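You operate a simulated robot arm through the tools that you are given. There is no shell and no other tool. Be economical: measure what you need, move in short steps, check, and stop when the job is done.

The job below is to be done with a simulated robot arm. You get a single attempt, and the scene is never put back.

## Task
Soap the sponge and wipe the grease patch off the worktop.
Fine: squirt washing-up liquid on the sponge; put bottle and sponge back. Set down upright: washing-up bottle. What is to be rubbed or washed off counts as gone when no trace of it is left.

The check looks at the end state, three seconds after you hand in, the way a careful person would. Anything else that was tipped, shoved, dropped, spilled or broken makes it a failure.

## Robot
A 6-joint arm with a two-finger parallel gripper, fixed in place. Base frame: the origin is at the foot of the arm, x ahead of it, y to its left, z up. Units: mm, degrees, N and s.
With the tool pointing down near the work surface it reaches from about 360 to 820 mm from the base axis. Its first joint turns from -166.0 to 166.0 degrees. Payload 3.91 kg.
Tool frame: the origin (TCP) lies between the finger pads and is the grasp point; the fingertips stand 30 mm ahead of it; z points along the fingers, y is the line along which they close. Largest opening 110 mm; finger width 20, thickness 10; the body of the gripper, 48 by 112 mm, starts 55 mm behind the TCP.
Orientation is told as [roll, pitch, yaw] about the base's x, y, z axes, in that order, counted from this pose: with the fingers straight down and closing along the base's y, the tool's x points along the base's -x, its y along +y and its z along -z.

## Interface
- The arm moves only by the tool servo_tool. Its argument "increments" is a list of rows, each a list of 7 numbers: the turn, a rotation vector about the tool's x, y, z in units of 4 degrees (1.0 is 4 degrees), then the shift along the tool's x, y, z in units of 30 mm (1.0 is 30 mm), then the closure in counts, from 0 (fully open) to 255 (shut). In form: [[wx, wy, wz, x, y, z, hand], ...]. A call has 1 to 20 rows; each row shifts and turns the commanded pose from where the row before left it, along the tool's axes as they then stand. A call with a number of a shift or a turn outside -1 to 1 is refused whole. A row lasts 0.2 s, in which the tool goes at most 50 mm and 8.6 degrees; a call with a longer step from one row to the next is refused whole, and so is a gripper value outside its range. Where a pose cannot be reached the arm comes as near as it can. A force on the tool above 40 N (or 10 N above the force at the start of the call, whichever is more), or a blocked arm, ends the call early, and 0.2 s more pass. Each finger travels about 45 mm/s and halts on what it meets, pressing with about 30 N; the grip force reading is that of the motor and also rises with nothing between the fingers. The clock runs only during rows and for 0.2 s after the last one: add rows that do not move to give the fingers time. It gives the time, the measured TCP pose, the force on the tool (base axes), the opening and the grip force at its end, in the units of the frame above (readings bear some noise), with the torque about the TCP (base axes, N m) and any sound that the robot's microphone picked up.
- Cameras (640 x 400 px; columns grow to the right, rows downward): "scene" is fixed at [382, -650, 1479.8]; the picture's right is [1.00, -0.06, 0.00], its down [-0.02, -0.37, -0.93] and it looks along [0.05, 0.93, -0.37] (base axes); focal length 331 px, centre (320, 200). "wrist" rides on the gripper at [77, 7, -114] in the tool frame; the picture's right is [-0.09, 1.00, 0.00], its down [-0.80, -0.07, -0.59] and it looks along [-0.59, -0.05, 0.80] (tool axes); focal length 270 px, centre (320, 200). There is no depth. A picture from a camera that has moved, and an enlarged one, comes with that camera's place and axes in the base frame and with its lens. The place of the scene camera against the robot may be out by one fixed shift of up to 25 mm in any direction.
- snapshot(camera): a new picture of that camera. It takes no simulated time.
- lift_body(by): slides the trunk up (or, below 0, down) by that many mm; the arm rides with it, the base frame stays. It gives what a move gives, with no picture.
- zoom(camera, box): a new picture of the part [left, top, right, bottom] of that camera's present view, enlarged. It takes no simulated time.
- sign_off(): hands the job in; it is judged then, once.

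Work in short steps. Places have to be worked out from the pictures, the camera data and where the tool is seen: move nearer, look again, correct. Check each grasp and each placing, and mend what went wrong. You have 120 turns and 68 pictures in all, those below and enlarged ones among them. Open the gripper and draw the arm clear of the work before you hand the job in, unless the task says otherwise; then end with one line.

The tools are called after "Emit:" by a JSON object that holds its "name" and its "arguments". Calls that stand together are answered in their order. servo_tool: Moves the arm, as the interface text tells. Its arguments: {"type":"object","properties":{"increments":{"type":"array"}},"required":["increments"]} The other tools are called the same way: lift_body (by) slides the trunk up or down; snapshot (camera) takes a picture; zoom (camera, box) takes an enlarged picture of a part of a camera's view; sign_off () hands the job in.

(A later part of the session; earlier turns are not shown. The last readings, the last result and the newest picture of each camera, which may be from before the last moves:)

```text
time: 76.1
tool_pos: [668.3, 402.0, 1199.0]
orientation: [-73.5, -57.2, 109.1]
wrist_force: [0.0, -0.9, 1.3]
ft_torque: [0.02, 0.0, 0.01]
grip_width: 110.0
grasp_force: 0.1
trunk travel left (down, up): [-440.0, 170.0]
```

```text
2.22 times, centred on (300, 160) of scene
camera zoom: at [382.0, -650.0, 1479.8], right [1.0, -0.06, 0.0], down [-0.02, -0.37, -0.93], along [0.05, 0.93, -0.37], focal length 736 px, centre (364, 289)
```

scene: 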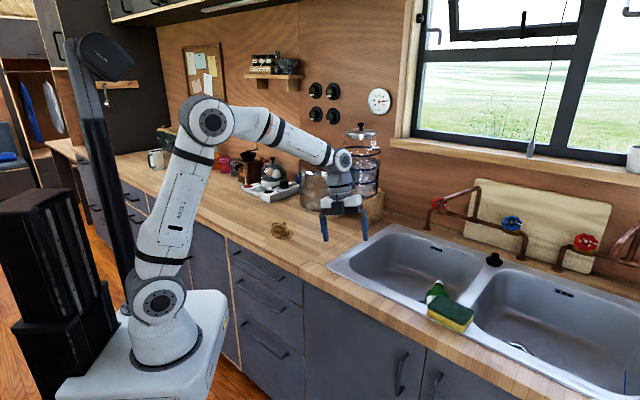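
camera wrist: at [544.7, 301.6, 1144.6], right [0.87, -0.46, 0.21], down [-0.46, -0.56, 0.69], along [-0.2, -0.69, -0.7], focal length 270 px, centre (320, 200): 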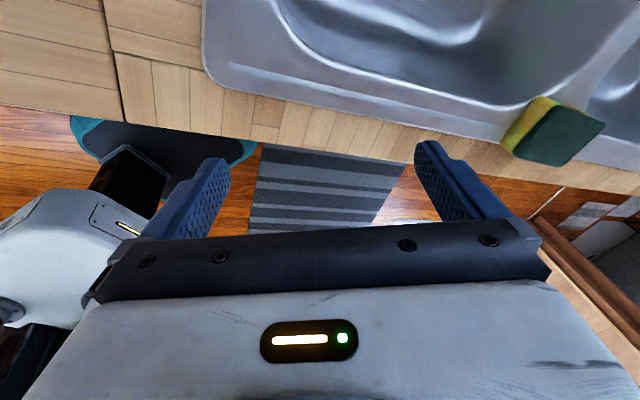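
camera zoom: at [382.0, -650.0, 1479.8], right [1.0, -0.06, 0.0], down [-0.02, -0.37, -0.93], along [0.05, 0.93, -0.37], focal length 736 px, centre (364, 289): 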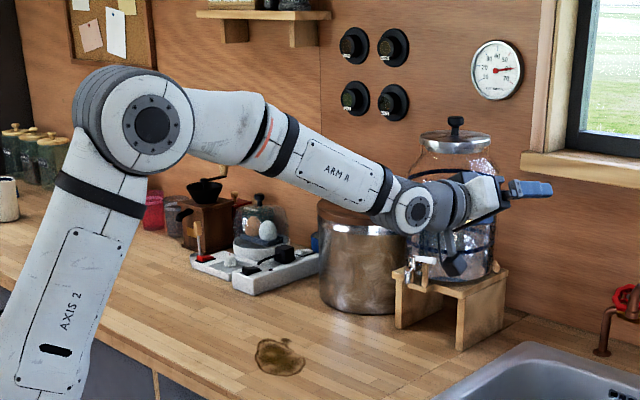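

The forearm roll is back near zero: the label faces the camera and the tool is about 13° above straight. I'll line up exactly in plane and step over the straight position with the largest allowed steps.

Emit:
{"name": "servo_tool", "arguments": {"increments": [[-0.264, 0.887, 0, 0.475, 0.141, 0, 0], [-0.264, 0.887, 0, 0.475, 0.141, 0, 0], [-0.264, 0.887, 0, 0.475, 0.141, 0, 0], [-0.617, 1, 0, 0.536, 0.331, 0, 0], [-0.617, 1, 0, 0.536, 0.331, 0, 0], [-0.617, 1, 0, 0.536, 0.331, 0, 0], [-0.617, 1, 0, 0.536, 0.331, 0, 0]]}}

Emit:
{"name": "zoom", "arguments": {"camera": "scene", "box": [160, 70, 440, 250]}}

```text
time: 77.7
tool_pos: [653.7, 372.1, 1112.0]
orientation: [-41.4, -45.2, 79.3]
wrist_force: [0.4, -0.2, 0.2]
ft_torque: [0.02, -0.03, 0.02]
grip_width: 110.2
grasp_force: 0.1
out of reach, approached as far as the arm can: row 5, 6, 7
trunk travel left (down, up): [-440.0, 170.0]
```

```text
2.22 times, centred on (300, 160) of scene
camera zoom: at [382.0, -650.0, 1479.8], right [1.0, -0.06, 0.0], down [-0.02, -0.37, -0.93], along [0.05, 0.93, -0.37], focal length 736 px, centre (364, 289)
```

zoom: 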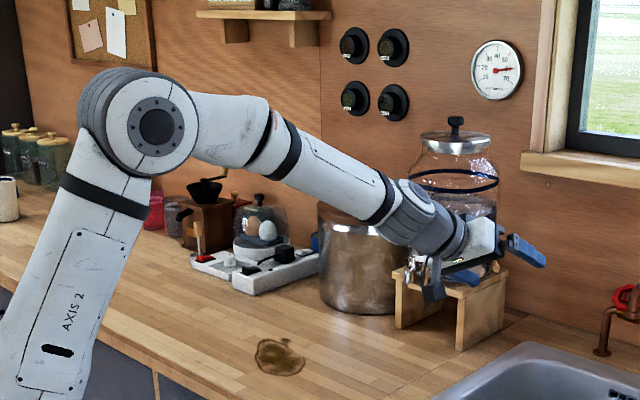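

It flips right at the straight pose and always via the right-hand side. I'll try going round the left side instead: back up a little, then swing the arm to the right, also clearing the dispenser, while the tool keeps its direction.

Emit:
{"name": "servo_tool", "arguments": {"increments": [[0.617, -1, 0, -0.536, -0.331, 0, 0], [0.617, -1, 0, -0.536, -0.331, 0, 0], [0.617, -1, 0, -0.536, -0.331, 0, 0], [0.617, -1, 0, -0.536, -0.331, 0, 0], [0, 0, 0, 0.443, -0.705, 0, 0], [0, 0, 0, 0.443, -0.705, 0, 0], [0, 0, 0, 0.443, -0.705, 0, 0], [0, 0, 0, 0.443, -0.705, 0, 0], [0, 0, 0, 0.443, -0.705, 0, 0], [0, 0, 0, 0.443, -0.705, 0, 0], [0, 0, 0, 0.443, -0.705, 0, 0], [0, 0, 0, 0.443, -0.705, 0, 0], [0, 0, 0, 0, 0, 0, 0]]}}

```text
time: 80.5
tool_pos: [774.5, 207.7, 1162.6]
orientation: [-58.4, -52.4, 92.2]
wrist_force: [-0.3, -0.8, -0.3]
ft_torque: [-0.01, 0.01, 0.04]
grip_width: 110.0
grasp_force: 0.0
out of reach, approached as far as the arm can: row 1, 2, 3
trunk travel left (down, up): [-440.0, 170.0]
```

The tool is now 18° left of the arm plane. I'll tilt it down on that side.

Emit:
{"name": "servo_tool", "arguments": {"increments": [[-0.548, 0.836, 0, 0.447, 0.293, 0, 0], [-0.548, 0.836, 0, 0.447, 0.293, 0, 0], [-0.548, 0.836, 0, 0.447, 0.293, 0, 0], [-0.548, 0.836, 0, 0.447, 0.293, 0, 0], [-0.548, 0.836, 0, 0.447, 0.293, 0, 0], [-0.548, 0.836, 0, 0.447, 0.293, 0, 0], [-0.548, 0.836, 0, 0.447, 0.293, 0, 0], [-0.548, 0.836, 0, 0.447, 0.293, 0, 0], [-0.548, 0.836, 0, 0.447, 0.293, 0, 0], [0, 0, 0, 0, 0, 0, 0]]}}

Emit:
{"name": "zoom", "arguments": {"camera": "scene", "box": [160, 70, 480, 290]}}

```text
time: 82.7
tool_pos: [701.8, 168.3, 1046.4]
orientation: [-21.3, -29.0, 67.1]
wrist_force: [0.5, 0.5, -0.3]
ft_torque: [-0.04, 0.01, 0.01]
grip_width: 109.9
grasp_force: 0.0
trunk travel left (down, up): [-440.0, 170.0]
```

```text
1.82 times, centred on (320, 180) of scene
camera zoom: at [382.0, -650.0, 1479.8], right [1.0, -0.06, 0.0], down [-0.02, -0.37, -0.93], along [0.05, 0.93, -0.37], focal length 602 px, centre (320, 236)
```

zoom: 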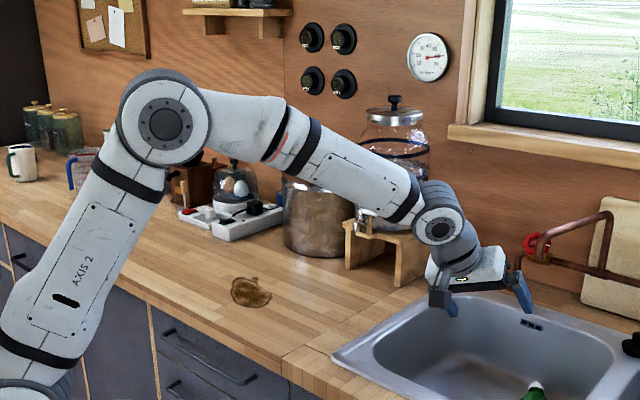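

No reach complaint this time, and the tool leans down-left correctly. I'll continue to vertical.

Emit:
{"name": "servo_tool", "arguments": {"increments": [[-0.548, 0.836, 0, 0.447, 0.293, 0, 0], [-0.548, 0.836, 0, 0.447, 0.293, 0, 0], [-0.548, 0.836, 0, 0.447, 0.293, 0, 0], [-0.548, 0.836, 0, 0.447, 0.293, 0, 0], [-0.548, 0.836, 0, 0.447, 0.293, 0, 0], [-0.548, 0.836, 0, 0.447, 0.293, 0, 0], [-0.548, 0.836, 0, 0.447, 0.293, 0, 0], [-0.548, 0.836, 0, 0.447, 0.293, 0, 0], [-0.46, 0.7, 0, 0.38, 0.25, 0, 0], [0, 0, 0, 0, 0, 0, 0]]}}

Emit:
{"name": "snapshot", "arguments": {"camera": "wrist"}}

```text
time: 84.9
tool_pos: [582.1, 63.9, 942.6]
orientation: [-0.9, -13.0, 62.8]
wrist_force: [0.0, 0.1, 0.1]
ft_torque: [0.04, 0.03, -0.02]
grip_width: 109.9
grasp_force: 0.0
out of reach, approached as far as the arm can: row 2, 3, 4, 5, 6, 7, 8, 9
trunk travel left (down, up): [-440.0, 170.0]
```

```text
33 pictures are left
camera wrist: at [528.9, -21.9, 1036.8], right [-0.84, 0.54, 0.0], down [0.35, 0.55, 0.76], along [0.4, 0.64, -0.65], focal length 270 px, centre (320, 200)
```

wrist: 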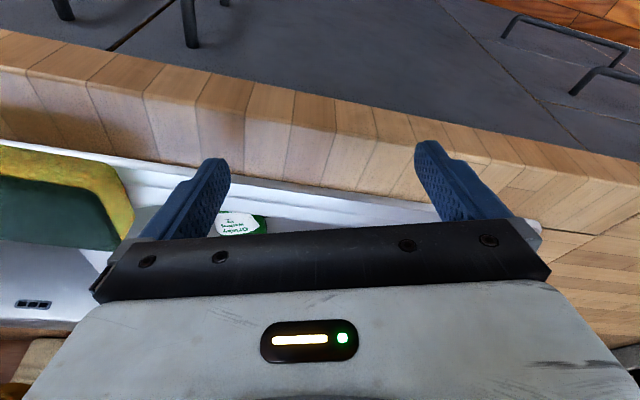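

The left side stops at a mirrored limit too. The roll joint is pinned at ±165°, and the wrist bend can only change sign while pinned. So I'll first rise clear of the sponge, then sweep the tool up from this pinned down-left pose, passing to the right of straight to force the sign change.

Emit:
{"name": "servo_tool", "arguments": {"increments": [[0, 0, 0, -0.225, -0.015, -0.974, 0], [0, 0, 0, -0.225, -0.015, -0.974, 0], [0, 0, 0, -0.225, -0.015, -0.974, 0], [0.953, -0.288, 0, -0.154, -0.51, 0, 0], [0.953, -0.288, 0, -0.154, -0.51, 0, 0], [0.953, -0.288, 0, -0.154, -0.51, 0, 0], [0.953, -0.288, 0, -0.154, -0.51, 0, 0], [0.953, -0.288, 0, -0.154, -0.51, 0, 0], [0.953, -0.288, 0, -0.154, -0.51, 0, 0], [0.953, -0.288, 0, -0.154, -0.51, 0, 0], [0.953, -0.288, 0, -0.154, -0.51, 0, 0], [0.953, -0.288, 0, -0.154, -0.51, 0, 0], [0.953, -0.288, 0, -0.154, -0.51, 0, 0]]}}

```text
time: 87.7
tool_pos: [709.0, 11.8, 1061.0]
orientation: [-40.3, -25.1, 67.3]
wrist_force: [0.5, -0.6, 0.3]
ft_torque: [-0.01, 0.03, 0.01]
grip_width: 110.1
grasp_force: 0.0
out of reach, approached as far as the arm can: row 1, 2, 3, 9, 12
trunk travel left (down, up): [-440.0, 170.0]
```

On track: the tool is about 11° below straight, at the pinned edge. I'll keep sweeping up and to the right across it.

Emit:
{"name": "servo_tool", "arguments": {"increments": [[0.947, -0.268, 0, -0.143, -0.507, 0, 0], [0.947, -0.268, 0, -0.143, -0.507, 0, 0], [0.947, -0.268, 0, -0.143, -0.507, 0, 0], [0.947, -0.268, 0, -0.143, -0.507, 0, 0], [0.947, -0.268, 0, -0.143, -0.507, 0, 0], [0.947, -0.268, 0, -0.143, -0.507, 0, 0], [0.947, -0.268, 0, -0.143, -0.507, 0, 0], [0.947, -0.268, 0, -0.143, -0.507, 0, 0], [0, 0, 0, 0, 0, 0, 0]]}}

Emit:
{"name": "zoom", "arguments": {"camera": "scene", "box": [160, 70, 480, 290]}}

```text
time: 89.7
tool_pos: [764.7, -23.4, 1161.2]
orientation: [-74.2, -29.4, 74.9]
wrist_force: [-0.4, -0.9, 0.0]
ft_torque: [0.0, -0.01, 0.01]
grip_width: 109.8
grasp_force: 0.0
out of reach, approached as far as the arm can: row 3
trunk travel left (down, up): [-440.0, 170.0]
```

```text
1.82 times, centred on (320, 180) of scene
camera zoom: at [382.0, -650.0, 1479.8], right [1.0, -0.06, 0.0], down [-0.02, -0.37, -0.93], along [0.05, 0.93, -0.37], focal length 602 px, centre (320, 236)
```

zoom: 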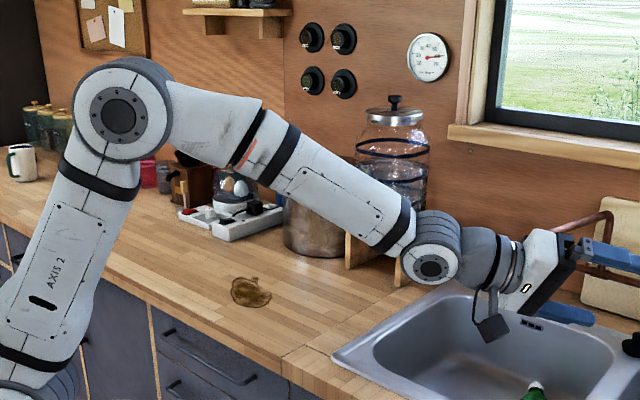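

The wrist bend sign has changed; the blank panel now faces the camera with the tool above straight. I'll go right, then down, to unwind the forearm roll to zero.

Emit:
{"name": "servo_tool", "arguments": {"increments": [[-0.178, 0.984, 0, 0.526, 0.095, 0, 0], [-0.178, 0.984, 0, 0.526, 0.095, 0, 0], [-0.178, 0.984, 0, 0.526, 0.095, 0, 0], [-0.178, 0.984, 0, 0.526, 0.095, 0, 0], [-0.178, 0.984, 0, 0.526, 0.095, 0, 0], [-0.863, 0.505, 0, 0.27, 0.462, 0, 0], [-0.863, 0.505, 0, 0.27, 0.462, 0, 0], [-0.863, 0.505, 0, 0.27, 0.462, 0, 0], [-0.863, 0.505, 0, 0.27, 0.462, 0, 0], [-0.863, 0.505, 0, 0.27, 0.462, 0, 0], [-0.863, 0.505, 0, 0.27, 0.462, 0, 0], [-0.863, 0.505, 0, 0.27, 0.462, 0, 0], [-0.863, 0.505, 0, 0.27, 0.462, 0, 0], [-0.863, 0.505, 0, 0.27, 0.462, 0, 0], [-0.863, 0.505, 0, 0.27, 0.462, 0, 0], [0, 0, 0, 0, 0, 0, 0]]}}

```text
time: 93.1
tool_pos: [629.8, -51.1, 998.0]
orientation: [-23.3, -7.1, 40.7]
wrist_force: [-1.1, 0.7, -0.1]
ft_torque: [0.01, 0.02, 0.03]
grip_width: 110.1
grasp_force: 0.1
trunk travel left (down, up): [-440.0, 170.0]
```

Clean unwinding, no complaints. The remaining tilt is 24°, which I'll now level out about the TCP.

Emit:
{"name": "servo_tool", "arguments": {"increments": [[-0.954, 0.3, 0, 0, 0, 0, 0], [-0.954, 0.3, 0, 0, 0, 0, 0], [-0.954, 0.3, 0, 0, 0, 0, 0], [-0.954, 0.3, 0, 0, 0, 0, 0], [-0.954, 0.3, 0, 0, 0, 0, 0], [-0.954, 0.3, 0, 0, 0, 0, 0], [-0.08, 0.02, 0, 0, 0, 0, 0], [0, 0, 0, 0, 0, 0, 0]]}}

```text
time: 94.9
tool_pos: [631.2, -50.4, 998.0]
orientation: [0.0, 0.0, 39.3]
wrist_force: [0.4, -0.9, -0.6]
ft_torque: [0.05, 0.01, 0.01]
grip_width: 110.0
grasp_force: 0.1
trunk travel left (down, up): [-440.0, 170.0]
```

The tool is level and vertical with the wrist properly unwound. I'll now yaw to match the bottle axis and move over the basin at z≈1040 to look at it.

Emit:
{"name": "servo_tool", "arguments": {"increments": [[0, 0, -1, 0, 0, -0.5, 0], [0, 0, -1, 0, 0, -0.5, 0], [0, 0, -1, 0, 0, -0.4, 0], [0, 0, -1, 0, 0, 0, 0], [0, 0, -1, 0, 0, 0, 0], [0, 0, -1, 0, 0, 0, 0], [0, 0, -0.9, 0, 0, 0, 0], [0, 0, 0, -0.9, -0.27, 0, 0], [0, 0, 0, -0.9, -0.27, 0, 0], [0, 0, 0, -0.9, -0.27, 0, 0], [0, 0, 0, -0.9, -0.27, 0, 0], [0, 0, 0, -0.9, -0.27, 0, 0], [0, 0, 0, -0.9, -0.27, 0, 0], [0, 0, 0, 0, 0, 0, 0]]}}

Emit:
{"name": "snapshot", "arguments": {"camera": "wrist"}}

```text
time: 97.9
tool_pos: [738.2, 82.1, 1042.3]
orientation: [-0.1, 0.0, 66.9]
wrist_force: [0.2, 0.2, 0.2]
ft_torque: [-0.03, 0.0, -0.05]
grip_width: 110.3
grasp_force: 0.0
trunk travel left (down, up): [-440.0, 170.0]
```

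```text
31 pictures are left
camera wrist: at [701.9, 13.3, 1156.3], right [-0.88, 0.47, 0.0], down [0.38, 0.71, 0.59], along [0.28, 0.52, -0.8], focal length 270 px, centre (320, 200)
```

wrist: 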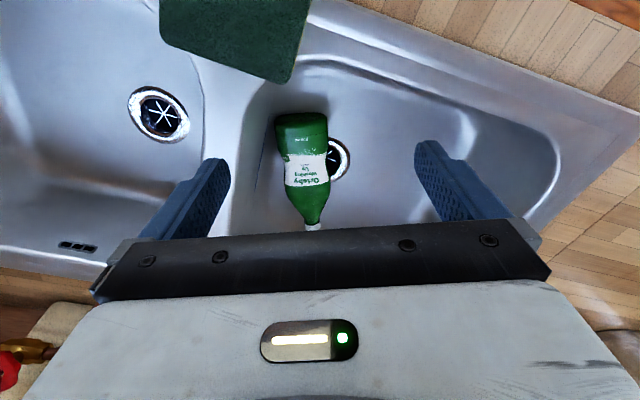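

The bottle lies from about (795, 126) to the cap at (887, 324), z≈760, matching the earlier estimate. I'll move above the grasp point (≈(828, 196)) with the fingers partly closed, to see whether it's in reach.

Emit:
{"name": "servo_tool", "arguments": {"increments": [[0, 0, 0, -0.93, -0.25, 0, 42], [0, 0, 0, -0.93, -0.25, 0, 42], [0, 0, 0, -0.93, -0.25, 0, 42], [0, 0, 0, -0.93, -0.25, 0, 42], [0, 0, 0, -0.93, -0.25, 0, 42], [0, 0, 0, 0, 0, 0, 42]]}}

Emit:
{"name": "snapshot", "arguments": {"camera": "wrist"}}

```text
time: 99.3
tool_pos: [779.3, 171.8, 1030.9]
orientation: [0.0, 0.0, 66.9]
wrist_force: [0.2, -0.9, -1.0]
ft_torque: [-0.01, 0.02, -0.01]
grip_width: 91.7
grasp_force: 0.0
out of reach, approached as far as the arm can: row 3, 4, 5
trunk travel left (down, up): [-440.0, 170.0]
```

```text
30 pictures are left
camera wrist: at [743.7, 103.3, 1144.2], right [-0.88, 0.47, 0.0], down [0.38, 0.71, 0.59], along [0.28, 0.52, -0.8], focal length 270 px, centre (320, 200)
```

wrist: 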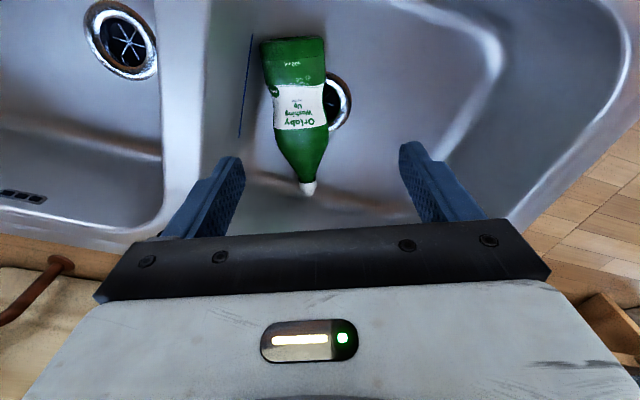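

Extending is limited by height; lower down the reach grows. Bottle re-measured: bottom (793, 123), cap (886, 324), z≈760. I'll descend first, then slide out over the grasp point.

Emit:
{"name": "servo_tool", "arguments": {"increments": [[0, 0, 0, 0, 0, 1, 42], [0, 0, 0, 0, 0, 1, 42], [0, 0, 0, 0, 0, 1, 42], [0, 0, 0, 0, 0, 1, 42], [0, 0, 0, -0.29, -0.29, 0.8, 42], [0, 0, 0, -0.29, -0.29, 0.5, 42], [0, 0, 0, -0.29, -0.29, 0.5, 42], [0, 0, 0, -0.29, -0.29, 0.2, 42], [0, 0, 0, 0, 0, 0, 42]]}}

Emit:
{"name": "snapshot", "arguments": {"camera": "wrist"}}

```text
time: 101.3
tool_pos: [810.9, 185.1, 853.9]
orientation: [0.0, -0.1, 66.9]
wrist_force: [0.9, 0.1, -0.5]
ft_torque: [0.01, -0.02, -0.01]
grip_width: 91.8
grasp_force: 0.1
out of reach, approached as far as the arm can: row 8
trunk travel left (down, up): [-440.0, 170.0]
```

```text
29 pictures are left
camera wrist: at [774.0, 116.4, 967.6], right [-0.88, 0.47, 0.0], down [0.38, 0.71, 0.6], along [0.28, 0.52, -0.8], focal length 270 px, centre (320, 200)
```

wrist: 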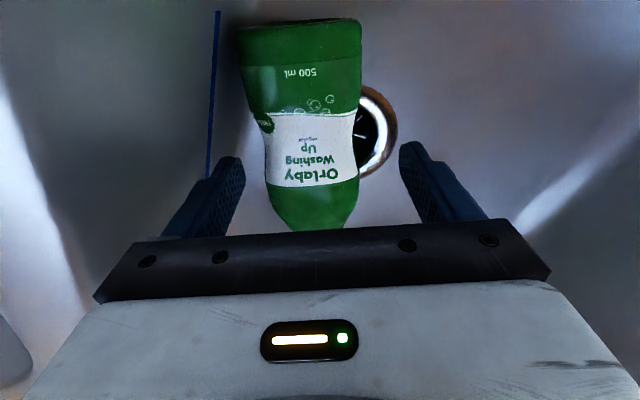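

The TCP is about 10 mm off the bottle axis and 11 mm short. I'll descend, correct that, and go to z≈776.

Emit:
{"name": "servo_tool", "arguments": {"increments": [[0, 0, 0, 0, -0.1, 0.8, 42], [0, 0, 0, -0.1, -0.12, 0.4, 42], [0, 0, 0, -0.2, -0.11, 0.3, 42], [0, 0, 0, 0, 0, 0, 42]]}}

Emit:
{"name": "snapshot", "arguments": {"camera": "wrist"}}

```text
time: 102.3
tool_pos: [811.3, 183.0, 816.1]
orientation: [0.0, 0.1, 66.9]
wrist_force: [-0.4, -0.6, 0.3]
ft_torque: [0.01, 0.0, 0.01]
grip_width: 92.1
grasp_force: 0.0
out of reach, approached as far as the arm can: row 2, 3
trunk travel left (down, up): [-440.0, 170.0]
```

```text
28 pictures are left
camera wrist: at [775.1, 114.9, 930.6], right [-0.88, 0.47, 0.0], down [0.38, 0.71, 0.59], along [0.28, 0.52, -0.8], focal length 270 px, centre (320, 200)
```

wrist: 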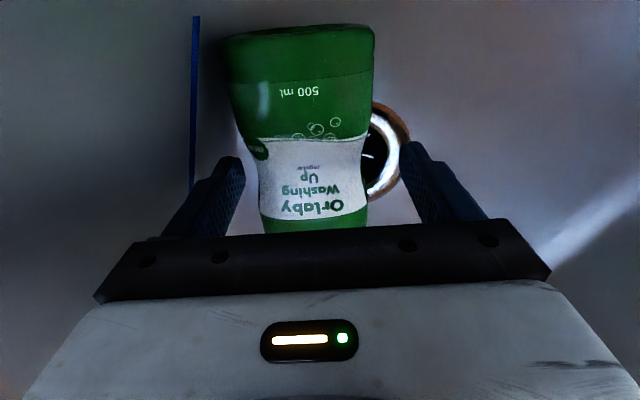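

The maximum reach is about 832 mm, so I'll grip nearer the bottle's bottom, at about (814, 168), just to drag it closer. Aligning and descending carefully.

Emit:
{"name": "servo_tool", "arguments": {"increments": [[0, 0, 0, 0.4, 0, 0, 42], [0, 0, 0, 0, -0.28, 0, 42], [0, 0, 0, 0, 0, 0.5, 42], [0, 0, 0, 0, 0, 0.5, 42], [0, 0, 0, 0, 0, 0.3, 42], [0, 0, 0, 0, 0, 0, 42]]}}

Emit:
{"name": "snapshot", "arguments": {"camera": "wrist"}}

```text
time: 103.7
tool_pos: [812.5, 169.7, 779.7]
orientation: [-0.1, -0.1, 66.9]
wrist_force: [-0.1, -2.1, 5.2]
ft_torque: [0.04, 0.29, 0.05]
grip_width: 91.4
grasp_force: 0.1
out of reach, approached as far as the arm can: row 1, 2
trunk travel left (down, up): [-440.0, 170.0]
```

```text
27 pictures are left
camera wrist: at [776.8, 101.5, 893.1], right [-0.88, 0.47, 0.0], down [0.38, 0.71, 0.6], along [0.28, 0.52, -0.8], focal length 270 px, centre (320, 200)
```

wrist: 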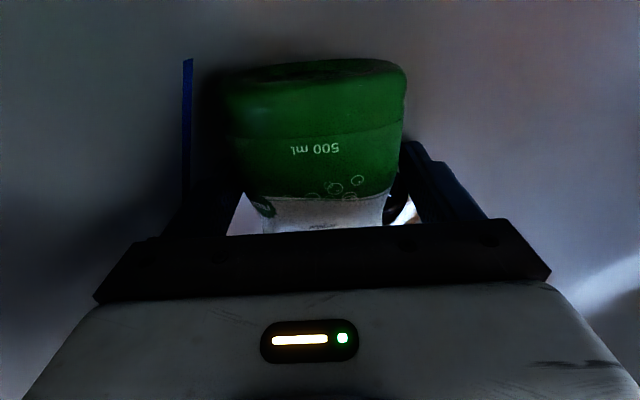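

There is a light 5 N contact, probably a fingertip on the basin's curved floor edge, and the bottle is between the fingers. I'll back off 3 mm and close fully.

Emit:
{"name": "servo_tool", "arguments": {"increments": [[0, 0, 0, 0, 0, -0.1, 60], [0, 0, 0, 0, 0, 0, 100], [0, 0, 0, 0, 0, 0, 160], [0, 0, 0, 0, 0, 0, 255], [0, 0, 0, 0, 0, 0, 255], [0, 0, 0, 0, 0, 0, 255]]}}

```text
time: 105.1
tool_pos: [814.0, 170.9, 780.6]
orientation: [0.1, 0.0, 66.9]
wrist_force: [0.0, -0.8, 0.2]
ft_torque: [-0.15, 0.08, -0.01]
grip_width: 77.2
grasp_force: 29.9
trunk travel left (down, up): [-440.0, 170.0]
```

Bottle held at 77.2 mm with 30 N. I'll lift it 20 mm gently and carry it about 65 mm toward the robot.

Emit:
{"name": "servo_tool", "arguments": {"increments": [[0, 0, 0, 0, 0, -0.2, 255], [0, 0, 0, 0, 0, -0.25, 255], [0, 0, 0, 0, 0, -0.25, 255], [0, 0, 0, 0.2, 0.5, 0, 255], [0, 0, 0, 0.22, 0.5, 0, 255], [0, 0, 0, 0.22, 0.5, 0, 255], [0, 0, 0, 0.21, 0.5, 0, 255], [0, 0, 0, 0, 0, 0, 255]]}}

Emit:
{"name": "zoom", "arguments": {"camera": "scene", "box": [380, 200, 540, 320]}}

```text
time: 106.9
tool_pos: [812.9, 171.9, 801.2]
orientation: [0.0, 0.0, 66.9]
wrist_force: [0.0, 0.2, -5.8]
ft_torque: [-0.14, 0.05, 0.02]
grip_width: 77.3
grasp_force: 30.3
out of reach, approached as far as the arm can: row 4, 5, 6, 7
trunk travel left (down, up): [-440.0, 170.0]
```

```text
3.33 times, centred on (460, 260) of scene
camera zoom: at [382.0, -650.0, 1479.8], right [1.0, -0.06, 0.0], down [-0.02, -0.37, -0.93], along [0.05, 0.93, -0.37], focal length 1104 px, centre (-147, 0)
```

zoom: 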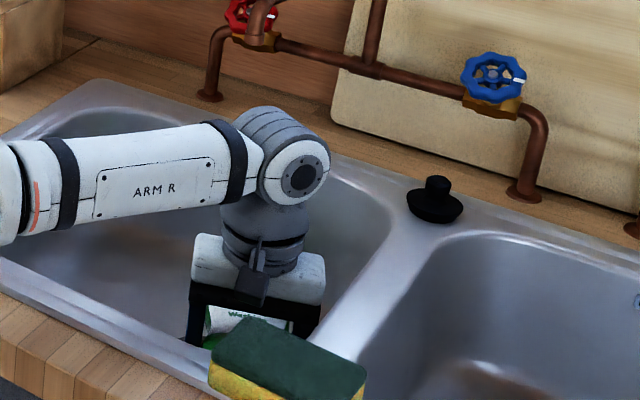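

The bottle's whole weight (5.8 N) is held level, but the inward move stalled with the elbow fully straight. I'll try a larger inward step combined with some lift.

Emit:
{"name": "servo_tool", "arguments": {"increments": [[0, 0, 0, 0.43, 1, -0.5, 255], [0, 0, 0, 0.43, 1, -0.5, 255], [0, 0, 0, 0, 0, 0, 255]]}}

```text
time: 107.7
tool_pos: [809.6, 182.5, 819.6]
orientation: [0.0, -0.1, 66.9]
wrist_force: [-0.4, -0.9, -4.9]
ft_torque: [-0.14, 0.06, -0.02]
grip_width: 76.9
grasp_force: 31.0
out of reach, approached as far as the arm can: row 1, 2
trunk travel left (down, up): [-440.0, 170.0]
```

It's stuck along the full-stretch circle. I'll raise the bottle out of the basin first, since upward motion works, so that escaping the stretched pose is then harmless.

Emit:
{"name": "servo_tool", "arguments": {"increments": [[0, 0, 0, 0, 0, -0.6, 255], [0, 0, 0, 0, 0, -0.8, 255], [0, 0, 0, 0.05, 0.08, -0.9, 255], [0, 0, 0, 0.06, 0.09, -0.9, 255], [0, 0, 0, 0.08, 0.1, -0.9, 255], [0, 0, 0, 0.1, 0.15, -0.9, 255], [0, 0, 0, 0.15, 0.2, -0.9, 255], [0, 0, 0, 0.15, 0.25, -0.9, 255], [0, 0, 0, 0, 0, 0, 255]]}}

Emit:
{"name": "snapshot", "arguments": {"camera": "wrist"}}

```text
time: 109.7
tool_pos: [781.1, 176.4, 1026.7]
orientation: [0.0, 0.0, 66.9]
wrist_force: [-0.3, -0.3, -5.7]
ft_torque: [-0.11, 0.04, 0.03]
grip_width: 77.1
grasp_force: 30.6
trunk travel left (down, up): [-440.0, 170.0]
```

```text
25 pictures are left
camera wrist: at [744.9, 107.3, 1141.1], right [-0.88, 0.47, 0.0], down [0.38, 0.71, 0.59], along [0.28, 0.52, -0.8], focal length 270 px, centre (320, 200)
```

wrist: 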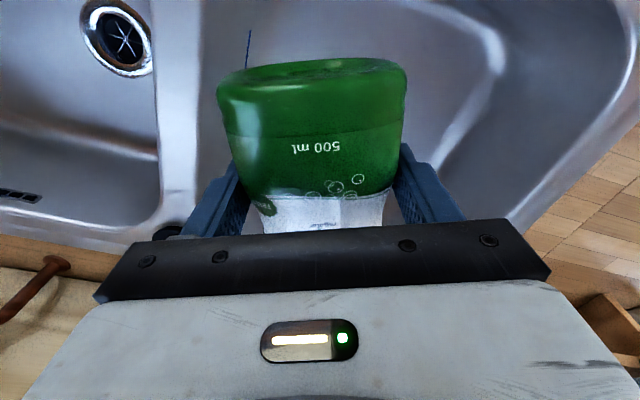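

The bottle is out of the basin, held level, cap pointing away (heading 67°). I'll carry it to the right so the nozzle end sits above the sponge: TCP ≈ (740, -176), cap heading +90°.

Emit:
{"name": "servo_tool", "arguments": {"increments": [[0, 0, 0, 0.5, -0.15, 0, 255], [0, 0, 0, 0.94, -0.28, 0, 255], [0, 0, 0, 0.94, -0.28, 0, 255], [0, 0, 0, 0.94, -0.28, 0, 255], [0, 0, 0, 0.94, -0.28, 0, 255], [0, 0, 0, 0.94, -0.28, 0, 255], [0, 0, 0, 0.94, -0.28, 0, 255], [0, 0, 0, 0.94, -0.28, 0, 255], [0, 0, 0, 0.94, -0.28, 0, 255], [0, 0, 0, 0.94, -0.28, 0, 255], [0, 0, 0, 0.94, -0.28, 0, 255], [0, 0, 0, 0.94, -0.28, 0, 255], [0, 0, 0, 0.5, -0.13, 0, 255], [0, 0, -1, 0, 0, 0, 255], [0, 0, -1, 0, 0, 0, 255], [0, 0, -1, 0, 0, 0, 255], [0, 0, -1, 0, 0, 0, 255], [0, 0, -1, 0, 0, 0, 255], [0, 0, -0.77, 0, 0, 0, 255], [0, 0, 0, 0, 0, 0, 255]]}}

Emit:
{"name": "snapshot", "arguments": {"camera": "scene"}}

```text
time: 113.9
tool_pos: [738.6, -176.6, 1027.5]
orientation: [-0.1, 0.0, 90.1]
wrist_force: [0.0, -0.2, -4.8]
ft_torque: [-0.16, 0.01, -0.01]
grip_width: 77.3
grasp_force: 30.2
trunk travel left (down, up): [-440.0, 170.0]
```

```text
24 pictures are left
```

scene: 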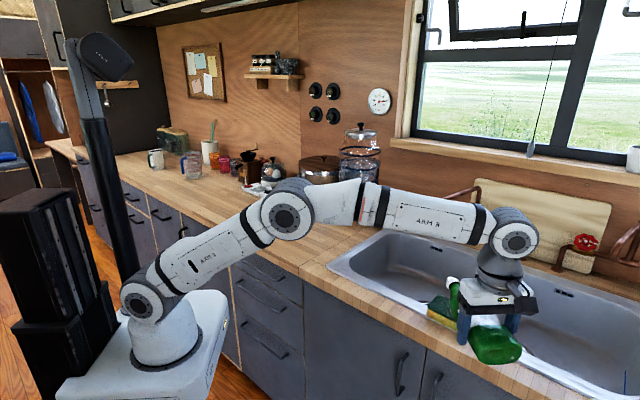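

The nozzle hangs above the sponge. I'll lower 45 mm and tip the cap down 40° about the nozzle point.

Emit:
{"name": "servo_tool", "arguments": {"increments": [[0, 0, 0, 0, 0, 0.75, 255], [0, 0, 0, 0, 0, 0.75, 255], [0, 1, 0, 0, 0, -0.39, 255], [0, 1, 0, 0, 0, -0.39, 255], [0, 1, 0, 0, 0, -0.39, 255], [0, 1, 0, 0, 0, -0.39, 255], [0, 1, 0, 0, 0, -0.39, 255], [0, 1, 0, 0, 0, -0.39, 255], [0, 1, 0, 0, 0, -0.39, 255], [0, 1, 0, 0, 0, -0.39, 255], [0, 1, 0, 0, 0, -0.39, 255], [0, 1, 0, 0, 0, -0.39, 255], [0, 0, 0, 0, 0, 0, 255]]}}

Emit:
{"name": "zoom", "arguments": {"camera": "scene", "box": [380, 220, 540, 340]}}

```text
time: 116.7
tool_pos: [740.7, -141.6, 1089.6]
orientation: [0.0, 40.1, 90.0]
wrist_force: [-0.4, 0.3, -5.6]
ft_torque: [-0.08, 0.0, -0.01]
grip_width: 76.8
grasp_force: 30.4
trunk travel left (down, up): [-440.0, 170.0]
```

```text
3.33 times, centred on (460, 280) of scene
camera zoom: at [382.0, -650.0, 1479.8], right [1.0, -0.06, 0.0], down [-0.02, -0.37, -0.93], along [0.05, 0.93, -0.37], focal length 1104 px, centre (-147, -67)
```

zoom: 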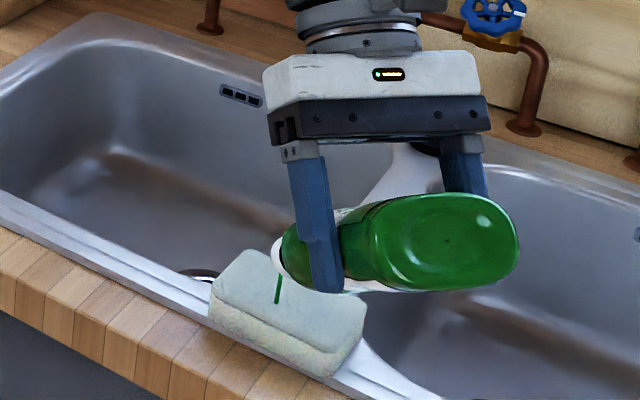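

The sponge is already covered with liquid and a green stream is landing on it. I'll tip back straight away to stop the flow, past level so that the cap points up.

Emit:
{"name": "servo_tool", "arguments": {"increments": [[0, -1, 0, 0, 0, 0.39, 255], [0, -1, 0, 0, 0, 0.39, 255], [0, -1, 0, 0, 0, 0.39, 255], [0, -1, 0, 0, 0, 0.39, 255], [0, -1, 0, 0, 0, 0.39, 255], [0, -1, 0, 0, 0, 0.39, 255], [0, -1, 0, 0, 0, 0.39, 255], [0, -1, 0, 0, 0, 0.39, 255], [0, -1, 0, 0, 0, 0.39, 255], [0, -1, 0, 0, 0, 0.2, 255], [0, -1, 0, 0, 0, 0, 255], [0, -1, 0, 0, 0, -0.2, 255], [0, -1, 0, 0, 0, -0.2, 255], [0, 0, 0, 0, 0, 0, 255]]}}

Emit:
{"name": "zoom", "arguments": {"camera": "scene", "box": [380, 220, 540, 340]}}

```text
time: 119.7
tool_pos: [740.2, -185.2, 1002.5]
orientation: [0.1, -12.1, 89.9]
wrist_force: [-0.2, -0.3, -5.1]
ft_torque: [-0.15, -0.03, 0.02]
grip_width: 77.1
grasp_force: 29.5
trunk travel left (down, up): [-440.0, 170.0]
```

```text
3.33 times, centred on (460, 280) of scene
camera zoom: at [382.0, -650.0, 1479.8], right [1.0, -0.06, 0.0], down [-0.02, -0.37, -0.93], along [0.05, 0.93, -0.37], focal length 1104 px, centre (-147, -67)
```

zoom: 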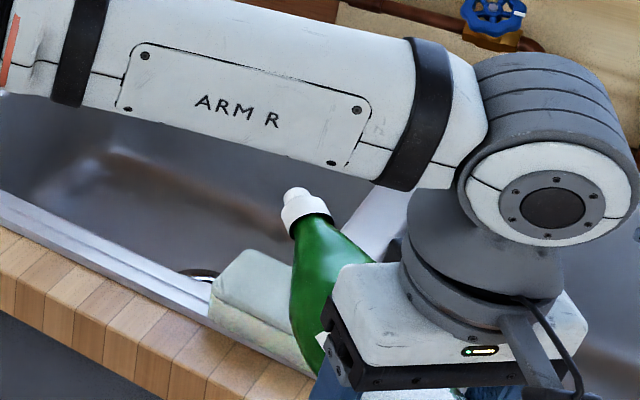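

The sponge is soaped and the bottle sealed again. I'll draw the bottle inward, level it, and swing left past the dispenser at a safe radius, on the way to a clear spot where I can lay it down and regrasp it for upright placing.

Emit:
{"name": "servo_tool", "arguments": {"increments": [[0, 1, 0, 0, 0, -0.5, 255], [0, 1, 0, 0, 0, -0.5, 255], [0, 1, 0, 0, 0, -0.3, 255], [0, 0, 0, -0.23, 0.92, 0, 255], [0, 0, 0, -0.23, 0.92, 0, 255], [0, 0, 0, -0.23, 0.92, 0, 255], [0, 0, 0, -0.23, 0.92, 0, 255], [0, 0, 0, -0.23, 0.92, 0, 255], [0, 0, 0, -0.23, 0.92, 0, 255], [0, 0, -0.75, -0.948, -0.236, 0, 255], [0, 0, -0.75, -0.948, -0.236, 0, 255], [0, 0, -0.75, -0.948, -0.236, 0, 255], [0, 0, -0.75, -0.948, -0.236, 0, 255], [0, 0, -0.75, -0.948, -0.236, 0, 255], [0, 0, -0.75, -0.948, -0.236, 0, 255], [0, 0, -0.75, -0.948, -0.236, 0, 255], [0, 0, -0.75, -0.948, -0.236, 0, 255], [0, 0, 0, 0, 0, 0, 255]]}}

```text
time: 123.5
tool_pos: [588.4, 85.7, 1040.2]
orientation: [0.1, 0.1, 114.0]
wrist_force: [-0.2, 0.6, -5.6]
ft_torque: [-0.17, -0.08, -0.01]
grip_width: 76.8
grasp_force: 29.9
trunk travel left (down, up): [-440.0, 170.0]
```

The yaw of 114° already suits laying it down. I'll translate along an inner path toward (160, 620).

Emit:
{"name": "servo_tool", "arguments": {"increments": [[0, 0, 0, -0.5, 0.04, 0, 255], [0, 0, 0, -0.94, 0.072, 0, 255], [0, 0, 0, -0.94, 0.072, 0, 255], [0, 0, 0, -0.94, 0.072, 0, 255], [0, 0, 0, -0.94, 0.072, 0, 255], [0, 0, 0, -0.94, 0.072, 0, 255], [0, 0, 0, -0.94, 0.072, 0, 255], [0, 0, 0, -0.94, 0.072, 0, 255], [0, 0, 0, -0.94, 0.072, 0, 255], [0, 0, 0, -0.94, 0.072, 0, 255], [0, 0, 0, -0.94, 0.072, 0, 255], [0, 0, 0, -0.9, 0.385, 0, 255], [0, 0, 0, -0.9, 0.385, 0, 255], [0, 0, 0, -0.9, 0.385, 0, 255], [0, 0, 0, -0.9, 0.385, 0, 255], [0, 0, 0, -0.9, 0.385, 0, 255], [0, 0, 0, -0.9, 0.385, 0, 255], [0, 0, 0, -0.9, 0.385, 0, 255], [0, 0, 0, 0, 0, 0, 255]]}}

Emit:
{"name": "snapshot", "arguments": {"camera": "scene"}}

```text
time: 127.5
tool_pos: [294.0, 484.0, 1041.3]
orientation: [0.0, 0.0, 114.1]
wrist_force: [-0.3, 0.0, -4.7]
ft_torque: [-0.16, -0.07, 0.01]
grip_width: 76.7
grasp_force: 30.1
trunk travel left (down, up): [-440.0, 170.0]
```

```text
21 pictures are left
```

scene: 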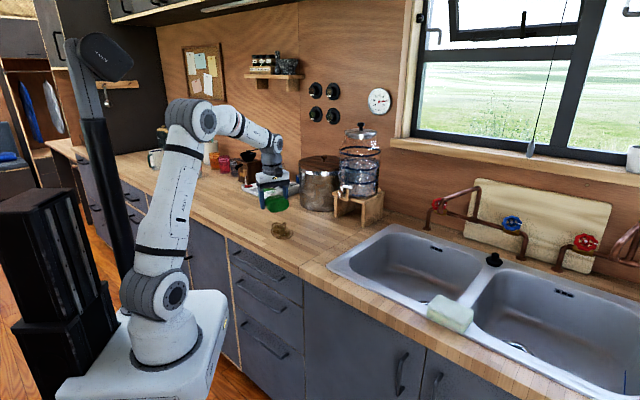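

Clear of the dispenser with no drips visible. I'll move on to (160, 620) and come down to z≈965.

Emit:
{"name": "servo_tool", "arguments": {"increments": [[0, 0, 0, -0.99, 0.372, 0, 255], [0, 0, 0, -0.99, 0.372, 0, 255], [0, 0, 0, -0.99, 0.372, 0, 255], [0, 0, 0, -0.99, 0.372, 0, 255], [0, 0, 0, -0.99, 0.372, 0, 255], [0, 0, 0, -0.99, 0.372, 0, 255], [0, 0, 0, 0, 0, 0.8, 255], [0, 0, 0, 0, 0, 0.8, 255], [0, 0, 0, 0, 0, 0.6, 255], [0, 0, 0, 0, 0, 0.3, 255], [0, 0, 0, 0, 0, 0, 255]]}}

Emit:
{"name": "zoom", "arguments": {"camera": "scene", "box": [190, 130, 310, 230]}}

```text
time: 129.9
tool_pos: [162.4, 619.3, 965.6]
orientation: [0.0, 0.1, 114.0]
wrist_force: [0.3, -1.0, -5.6]
ft_torque: [-0.16, -0.04, -0.02]
grip_width: 77.1
grasp_force: 30.4
trunk travel left (down, up): [-440.0, 170.0]
```

```text
4.00 times, centred on (250, 180) of scene
camera zoom: at [382.0, -650.0, 1479.8], right [1.0, -0.06, 0.0], down [-0.02, -0.37, -0.93], along [0.05, 0.93, -0.37], focal length 1325 px, centre (600, 280)
```

zoom: 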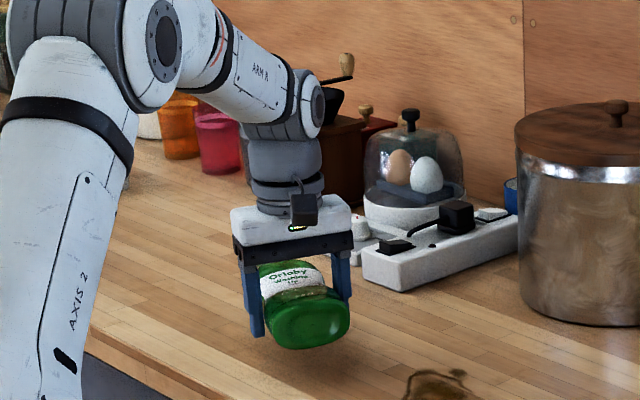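

The bottle is hovering a little above the worktop, with the socket strip well clear behind it. I'll lower in small steps to feel contact.

Emit:
{"name": "servo_tool", "arguments": {"increments": [[0, 0, 0, 0, 0, 0.15, 255], [0, 0, 0, 0, 0, 0.15, 255], [0, 0, 0, 0, 0, 0.15, 255], [0, 0, 0, 0, 0, 0, 255]]}}

```text
time: 130.9
tool_pos: [161.7, 619.8, 952.7]
orientation: [0.1, 0.1, 113.9]
wrist_force: [0.0, -0.5, -5.3]
ft_torque: [-0.15, -0.04, 0.0]
grip_width: 77.0
grasp_force: 29.9
trunk travel left (down, up): [-440.0, 170.0]
```

No contact yet at 952.7, so I'll continue down in small steps.

Emit:
{"name": "servo_tool", "arguments": {"increments": [[0, 0, 0, 0, 0, 0.12, 255], [0, 0, 0, 0, 0, 0.12, 255], [0, 0, 0, 0, 0, 0.1, 255], [0, 0, 0, 0, 0, 0, 255]]}}

```text
time: 131.9
tool_pos: [163.0, 620.2, 942.0]
orientation: [0.0, 0.0, 113.9]
wrist_force: [0.5, 0.5, -5.1]
ft_torque: [-0.17, -0.07, 0.03]
grip_width: 77.0
grasp_force: 29.7
trunk travel left (down, up): [-440.0, 170.0]
```

Emit:
{"name": "servo_tool", "arguments": {"increments": [[0, 0, 0, 0, 0, 0.1, 255], [0, 0, 0, 0, 0, 0.1, 255], [0, 0, 0, 0, 0, 0, 255]]}}

```text
time: 132.7
tool_pos: [161.7, 620.1, 935.8]
orientation: [-0.1, 0.0, 114.1]
wrist_force: [0.6, -0.7, -5.6]
ft_torque: [-0.15, -0.07, 0.01]
grip_width: 76.7
grasp_force: 30.5
trunk travel left (down, up): [-440.0, 170.0]
```

Still carrying the full weight at 935.8, so I'll keep lowering.

Emit:
{"name": "servo_tool", "arguments": {"increments": [[0, 0, 0, 0, 0, 0.1, 255], [0, 0, 0, 0, 0, 0.1, 255], [0, 0, 0, 0, 0, 0.1, 255], [0, 0, 0, 0, 0, 0, 255]]}}

```text
time: 133.7
tool_pos: [162.7, 619.5, 931.2]
orientation: [-0.3, -0.4, 113.9]
wrist_force: [0.8, 5.4, 20.2]
ft_torque: [-0.14, 0.16, 0.04]
grip_width: 77.0
grasp_force: 29.9
trunk travel left (down, up): [-440.0, 170.0]
```

Contact at 932. I'll ease up 1 mm to relieve the force and open the fingers.

Emit:
{"name": "servo_tool", "arguments": {"increments": [[0, 0, 0, 0, 0, -0.06, 255], [0, 0, 0, 0, 0, 0, 70], [0, 0, 0, 0, 0, 0, 40], [0, 0, 0, 0, 0, 0, 10], [0, 0, 0, 0, 0, 0, 0], [0, 0, 0, 0, 0, 0, 0]]}}

Emit:
{"name": "servo_tool", "arguments": {"increments": [[0, 0, 0, 0, 0, -0.5, 0], [0, 0, 0, 0, 0, -1, 0], [0, 0, 0, 0, 0, -1, 0], [0, 0, 0, 0, 0, -1, 0], [0, 0, 0, 0, 0, -1, 0], [0, 0, 0, 0, 0, 0, 0]]}}

Emit:
{"name": "snapshot", "arguments": {"camera": "wrist"}}

```text
time: 135.1
tool_pos: [163.8, 618.4, 929.3]
orientation: [-0.1, -0.2, 114.0]
wrist_force: [15.8, 0.5, 18.6]
ft_torque: [-0.47, 0.42, 0.36]
grip_width: 102.8
grasp_force: 0.1
trunk travel left (down, up): [-440.0, 170.0]
```

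```text
time: 136.5
tool_pos: [161.0, 618.4, 1064.4]
orientation: [0.0, 0.0, 114.1]
wrist_force: [0.1, 0.1, -0.2]
ft_torque: [0.01, -0.01, 0.02]
grip_width: 110.0
grasp_force: 0.1
trunk travel left (down, up): [-440.0, 170.0]
```

```text
19 pictures are left
camera wrist: at [185.9, 544.7, 1178.1], right [-0.95, -0.32, 0.0], down [-0.26, 0.76, 0.59], along [-0.19, 0.56, -0.8], focal length 270 px, centre (320, 200)
```

wrist: 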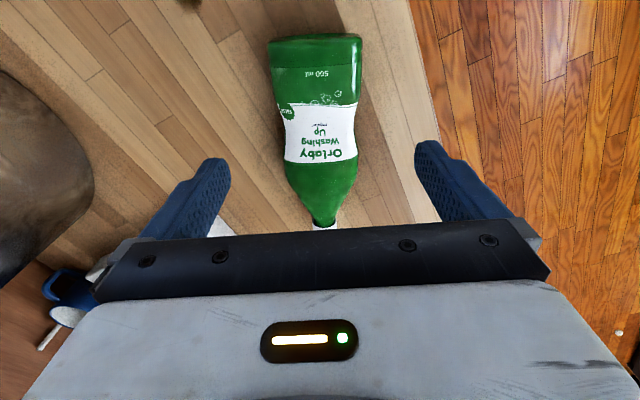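

The bottle lies safely: bottom (181, 574), axis heading ≈111°, and the fingertip contact put the worktop at z≈899. I'll turn the tool half a revolution so the camera side faces the cap, which is the orientation I need for upright placing.

Emit:
{"name": "servo_tool", "arguments": {"increments": [[0, 0, 1, 0, 0, 0, 0], [0, 0, 1, 0, 0, 0, 0], [0, 0, 1, 0, 0, 0, 0], [0, 0, 1, 0, 0, 0, 0], [0, 0, 1, 0, 0, 0, 0], [0, 0, 1, 0, 0, 0, 0], [0, 0, 1, 0, 0, 0, 0], [0, 0, 1, 0, 0, 0, 0], [0, 0, 1, 0, 0, 0, 0], [0, 0, 1, 0, 0, 0, 0], [0, 0, 1, 0, 0, 0, 0], [0, 0, 1, 0, 0, 0, 0], [0, 0, 1, 0, 0, 0, 0], [0, 0, 1, 0, 0, 0, 0], [0, 0, 1, 0, 0, 0, 0], [0, 0, 1, 0, 0, 0, 0], [0, 0, 1, 0, 0, 0, 0], [0, 0, 1, 0, 0, 0, 0], [0, 0, 1, 0, 0, 0, 0], [0, 0, 1, 0, 0, 0, 0]]}}

```text
time: 140.7
tool_pos: [161.6, 620.3, 1064.4]
orientation: [0.0, -0.1, 33.9]
wrist_force: [0.3, -0.1, -0.4]
ft_torque: [0.0, 0.03, 0.03]
grip_width: 109.9
grasp_force: 0.1
trunk travel left (down, up): [-440.0, 170.0]
```

Works without complaint; I'll continue the turn.

Emit:
{"name": "servo_tool", "arguments": {"increments": [[0, 0, 1, 0, 0, 0, 0], [0, 0, 1, 0, 0, 0, 0], [0, 0, 1, 0, 0, 0, 0], [0, 0, 1, 0, 0, 0, 0], [0, 0, 1, 0, 0, 0, 0], [0, 0, 1, 0, 0, 0, 0], [0, 0, 1, 0, 0, 0, 0], [0, 0, 1, 0, 0, 0, 0], [0, 0, 1, 0, 0, 0, 0], [0, 0, 1, 0, 0, 0, 0], [0, 0, 1, 0, 0, 0, 0], [0, 0, 1, 0, 0, 0, 0], [0, 0, 1, 0, 0, 0, 0], [0, 0, 1, 0, 0, 0, 0], [0, 0, 1, 0, 0, 0, 0], [0, 0, 1, 0, 0, 0, 0], [0, 0, 1, 0, 0, 0, 0], [0, 0, 1, 0, 0, 0, 0], [0, 0, 1, 0, 0, 0, 0], [0, 0, 1, 0, 0, 0, 0]]}}

```text
time: 144.9
tool_pos: [160.4, 619.6, 1064.6]
orientation: [0.0, 0.0, -46.0]
wrist_force: [-0.7, 0.5, -0.1]
ft_torque: [0.0, 0.01, 0.03]
grip_width: 110.1
grasp_force: 0.1
trunk travel left (down, up): [-440.0, 170.0]
```

Finishing the yaw to -69° and moving over the bottle's mid-body.

Emit:
{"name": "servo_tool", "arguments": {"increments": [[0, 0, 1, 0, 0, 0, 0], [0, 0, 1, 0, 0, 0, 0], [0, 0, 1, 0, 0, 0, 0], [0, 0, 1, 0, 0, 0, 0], [0, 0, 1, 0, 0, 0, 0], [0, 0, 0.75, 0, 0, 0, 0], [0, 0, 0, 0.75, 0.05, 0, 0], [0, 0, 0, 0.76, 0.05, 0, 0], [0, 0, 0, 0, 0, 0.8, 0], [0, 0, 0, 0, 0, 0.8, 0], [0, 0, 0, 0, 0, 0, 0]]}}

Emit:
{"name": "snapshot", "arguments": {"camera": "wrist"}}

```text
time: 147.3
tool_pos: [147.2, 663.7, 1017.1]
orientation: [0.1, 0.0, -69.0]
wrist_force: [0.1, 0.7, -0.3]
ft_torque: [-0.04, 0.0, -0.01]
grip_width: 109.7
grasp_force: 0.2
trunk travel left (down, up): [-440.0, 170.0]
```

```text
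18 pictures are left
camera wrist: at [126.1, 737.7, 1131.1], right [0.96, 0.27, 0.0], down [0.22, -0.77, 0.59], along [0.16, -0.57, -0.8], focal length 270 px, centre (320, 200)
```

wrist: 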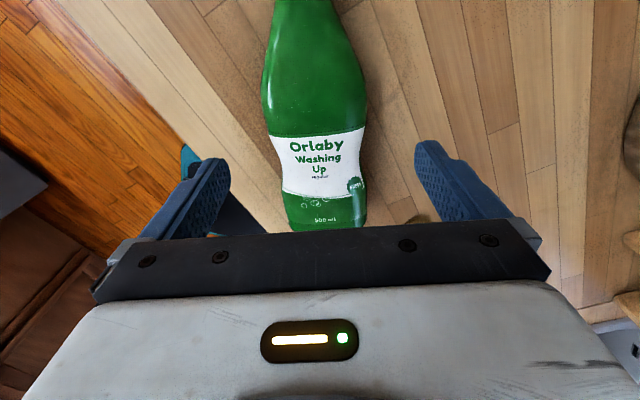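

Aligned with the bottle's axis. I'll descend to z≈933 and close fully.

Emit:
{"name": "servo_tool", "arguments": {"increments": [[0, 0, 0, -0.1, -0.03, 0.9, 0], [0, 0, 0, -0.1, 0, 0.9, 0], [0, 0, 0, 0, 0, 0.7, 0], [0, 0, 0, 0, 0, 0.28, 0], [0, 0, 0, 0, 0, 0, 60], [0, 0, 0, 0, 0, 0, 120], [0, 0, 0, 0, 0, 0, 255], [0, 0, 0, 0, 0, 0, 255], [0, 0, 0, 0, 0, 0, 255]]}}

```text
time: 149.3
tool_pos: [148.7, 655.7, 933.5]
orientation: [0.0, 0.0, -69.0]
wrist_force: [-2.4, -0.4, 0.7]
ft_torque: [0.04, 0.11, 0.02]
grip_width: 77.2
grasp_force: 29.8
trunk travel left (down, up): [-440.0, 170.0]
```

Held again at 88 mm from its base. I'll lift with the arm, then lower the trunk by 170 so the forearm is flatter for the horizontal pose.

Emit:
{"name": "servo_tool", "arguments": {"increments": [[0, 0, 0, 0, 0, -0.4, 255], [0, 0, 0, 0, 0, -0.8, 255], [0, 0, 0, 0, 0, -1, 255], [0, 0, 0, 0, 0, -1, 255], [0, 0, 0, 0, 0, -1, 255], [0, 0, 0, 0, 0, -1, 255], [0, 0, 0, 0, 0, -1, 255], [0, 0, 0, 0, 0, -1, 255], [0, 0, 0, 0, 0, -1, 255], [0, 0, 0, 0, 0, -0.4, 255], [0, 0, 0, 0, 0, 0, 255]]}}

Emit:
{"name": "lift_body", "arguments": {"by": -160}}

```text
time: 151.7
tool_pos: [148.1, 657.3, 1190.5]
orientation: [0.0, 0.1, -68.9]
wrist_force: [-0.1, 0.3, -5.4]
ft_torque: [0.04, -0.01, -0.02]
grip_width: 77.3
grasp_force: 30.0
trunk travel left (down, up): [-440.0, 170.0]
```

```text
time: 153.5
tool_pos: [149.1, 657.1, 1031.0]
orientation: [0.1, 0.0, -69.0]
wrist_force: [-0.3, 0.1, -4.7]
ft_torque: [0.06, 0.01, -0.03]
grip_width: 77.4
grasp_force: 30.1
trunk travel left (down, up): [-280.0, 330.0]
```

Now I'll pitch the tool up toward horizontal (the bottle going upright), first 60°.

Emit:
{"name": "servo_tool", "arguments": {"increments": [[0, 1, 0, 0, 0, 0, 255], [0, 1, 0, 0, 0, 0, 255], [0, 1, 0, 0, 0, 0, 255], [0, 1, 0, 0, 0, 0, 255], [0, 1, 0, 0, 0, 0, 255], [0, 1, 0, 0, 0, 0, 255], [0, 1, 0, 0, 0, 0, 255], [0, 1, 0, 0, 0, 0, 255], [0, 1, 0, 0, 0, 0, 255], [0, 1, 0, 0, 0, 0, 255], [0, 1, 0, 0, 0, 0, 255], [0, 1, 0, 0, 0, 0, 255], [0, 1, 0, 0, 0, 0, 255], [0, 1, 0, 0, 0, 0, 255], [0, 1, 0, 0, 0, 0, 255], [0, 0, 0, 0, 0, 0, 255]]}}

Emit:
{"name": "snapshot", "arguments": {"camera": "scene"}}

```text
time: 156.9
tool_pos: [148.2, 656.7, 1031.0]
orientation: [0.2, 60.1, -69.0]
wrist_force: [-0.8, -0.1, -4.7]
ft_torque: [-0.02, -0.04, 0.04]
grip_width: 77.4
grasp_force: 30.8
trunk travel left (down, up): [-280.0, 330.0]
```

```text
17 pictures are left
```

scene: 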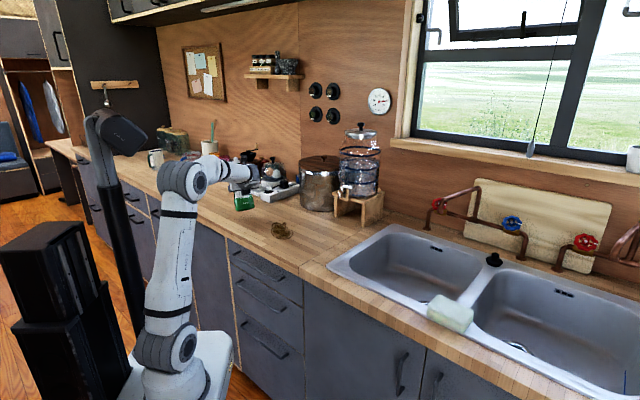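

No trouble so far; I'll finish the last 30°.

Emit:
{"name": "servo_tool", "arguments": {"increments": [[0, 1, 0, 0, 0, 0, 255], [0, 1, 0, 0, 0, 0, 255], [0, 1, 0, 0, 0, 0, 255], [0, 1, 0, 0, 0, 0, 255], [0, 1, 0, 0, 0, 0, 255], [0, 1, 0, 0, 0, 0, 255], [0, 1, 0, 0, 0, 0, 255], [0, 0.5, 0, 0, 0, 0, 255], [0, 0, 0, 0, 0, 0, 255]]}}

Emit:
{"name": "snapshot", "arguments": {"camera": "wrist"}}

Emit:
{"name": "zoom", "arguments": {"camera": "scene", "box": [190, 130, 310, 230]}}

```text
time: 158.9
tool_pos: [148.5, 657.8, 1031.7]
orientation: [72.4, 90.0, 3.3]
wrist_force: [-0.5, -0.3, -5.6]
ft_torque: [-0.07, -0.01, 0.05]
grip_width: 77.2
grasp_force: 30.0
trunk travel left (down, up): [-280.0, 330.0]
```

```text
16 pictures are left
camera wrist: at [196.1, 552.1, 1107.2], right [0.93, 0.36, -0.09], down [0.15, -0.58, -0.8], along [-0.34, 0.73, -0.59], focal length 270 px, centre (320, 200)
```

wrist: 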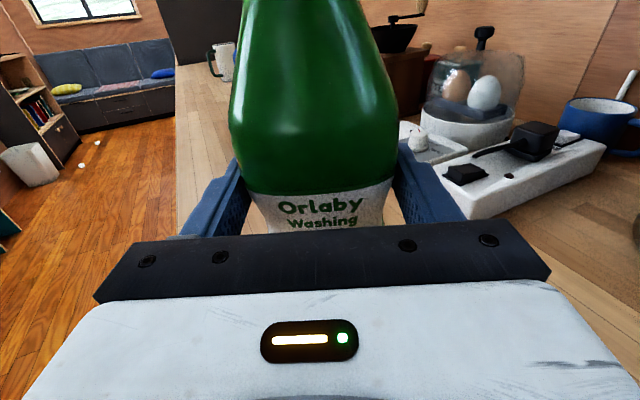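

```text
4.00 times, centred on (250, 180) of scene
camera zoom: at [382.0, -650.0, 1479.8], right [1.0, -0.06, 0.0], down [-0.02, -0.37, -0.93], along [0.05, 0.93, -0.37], focal length 1325 px, centre (600, 280)
```

zoom: 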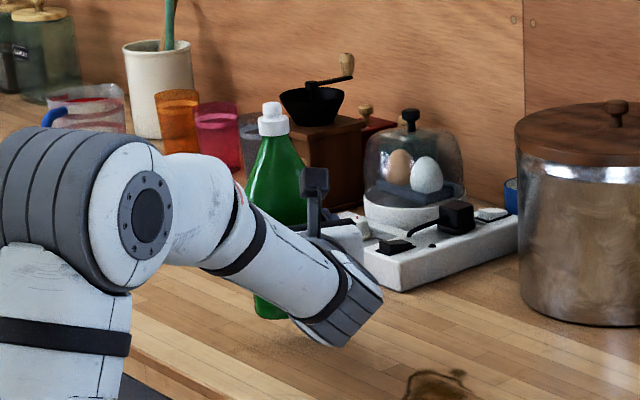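

The bottle is upright. I'll move it over its original spot (TCP 166, 691), turn 5° to the original heading, and lower to just above the worktop.

Emit:
{"name": "servo_tool", "arguments": {"increments": [[0, 0, 0, 0, 0.47, 0.42, 255], [0, 0, 0, 0, 0.47, 0.42, 255], [1, 0, 0, 0, 0, 0, 255], [0.2, 0, 0, 0, 0, 0, 255], [0, 0, 0, -0.5, 0, 0, 255], [0, 0, 0, -0.5, 0, 0, 255], [0, 0, 0, -0.15, 0, 0, 255], [0, 0, 0, 0, 0, 0, 255]]}}

```text
time: 160.7
tool_pos: [165.5, 690.8, 995.5]
orientation: [23.8, 89.8, -40.4]
wrist_force: [-0.1, 0.1, -5.4]
ft_torque: [-0.06, 0.0, 0.01]
grip_width: 77.1
grasp_force: 30.3
trunk travel left (down, up): [-280.0, 330.0]
```

Position is right on. I'll lower in 3 mm steps to find contact.

Emit:
{"name": "servo_tool", "arguments": {"increments": [[0, 0, 0, -0.1, 0, 0, 255], [0, 0, 0, -0.1, 0, 0, 255], [0, 0, 0, 0, 0, 0, 255]]}}

```text
time: 161.5
tool_pos: [166.7, 690.4, 992.3]
orientation: [147.4, 89.6, 83.1]
wrist_force: [3.9, 8.9, 18.3]
ft_torque: [0.42, 0.18, -0.13]
grip_width: 77.1
grasp_force: 30.4
trunk travel left (down, up): [-280.0, 330.0]
```

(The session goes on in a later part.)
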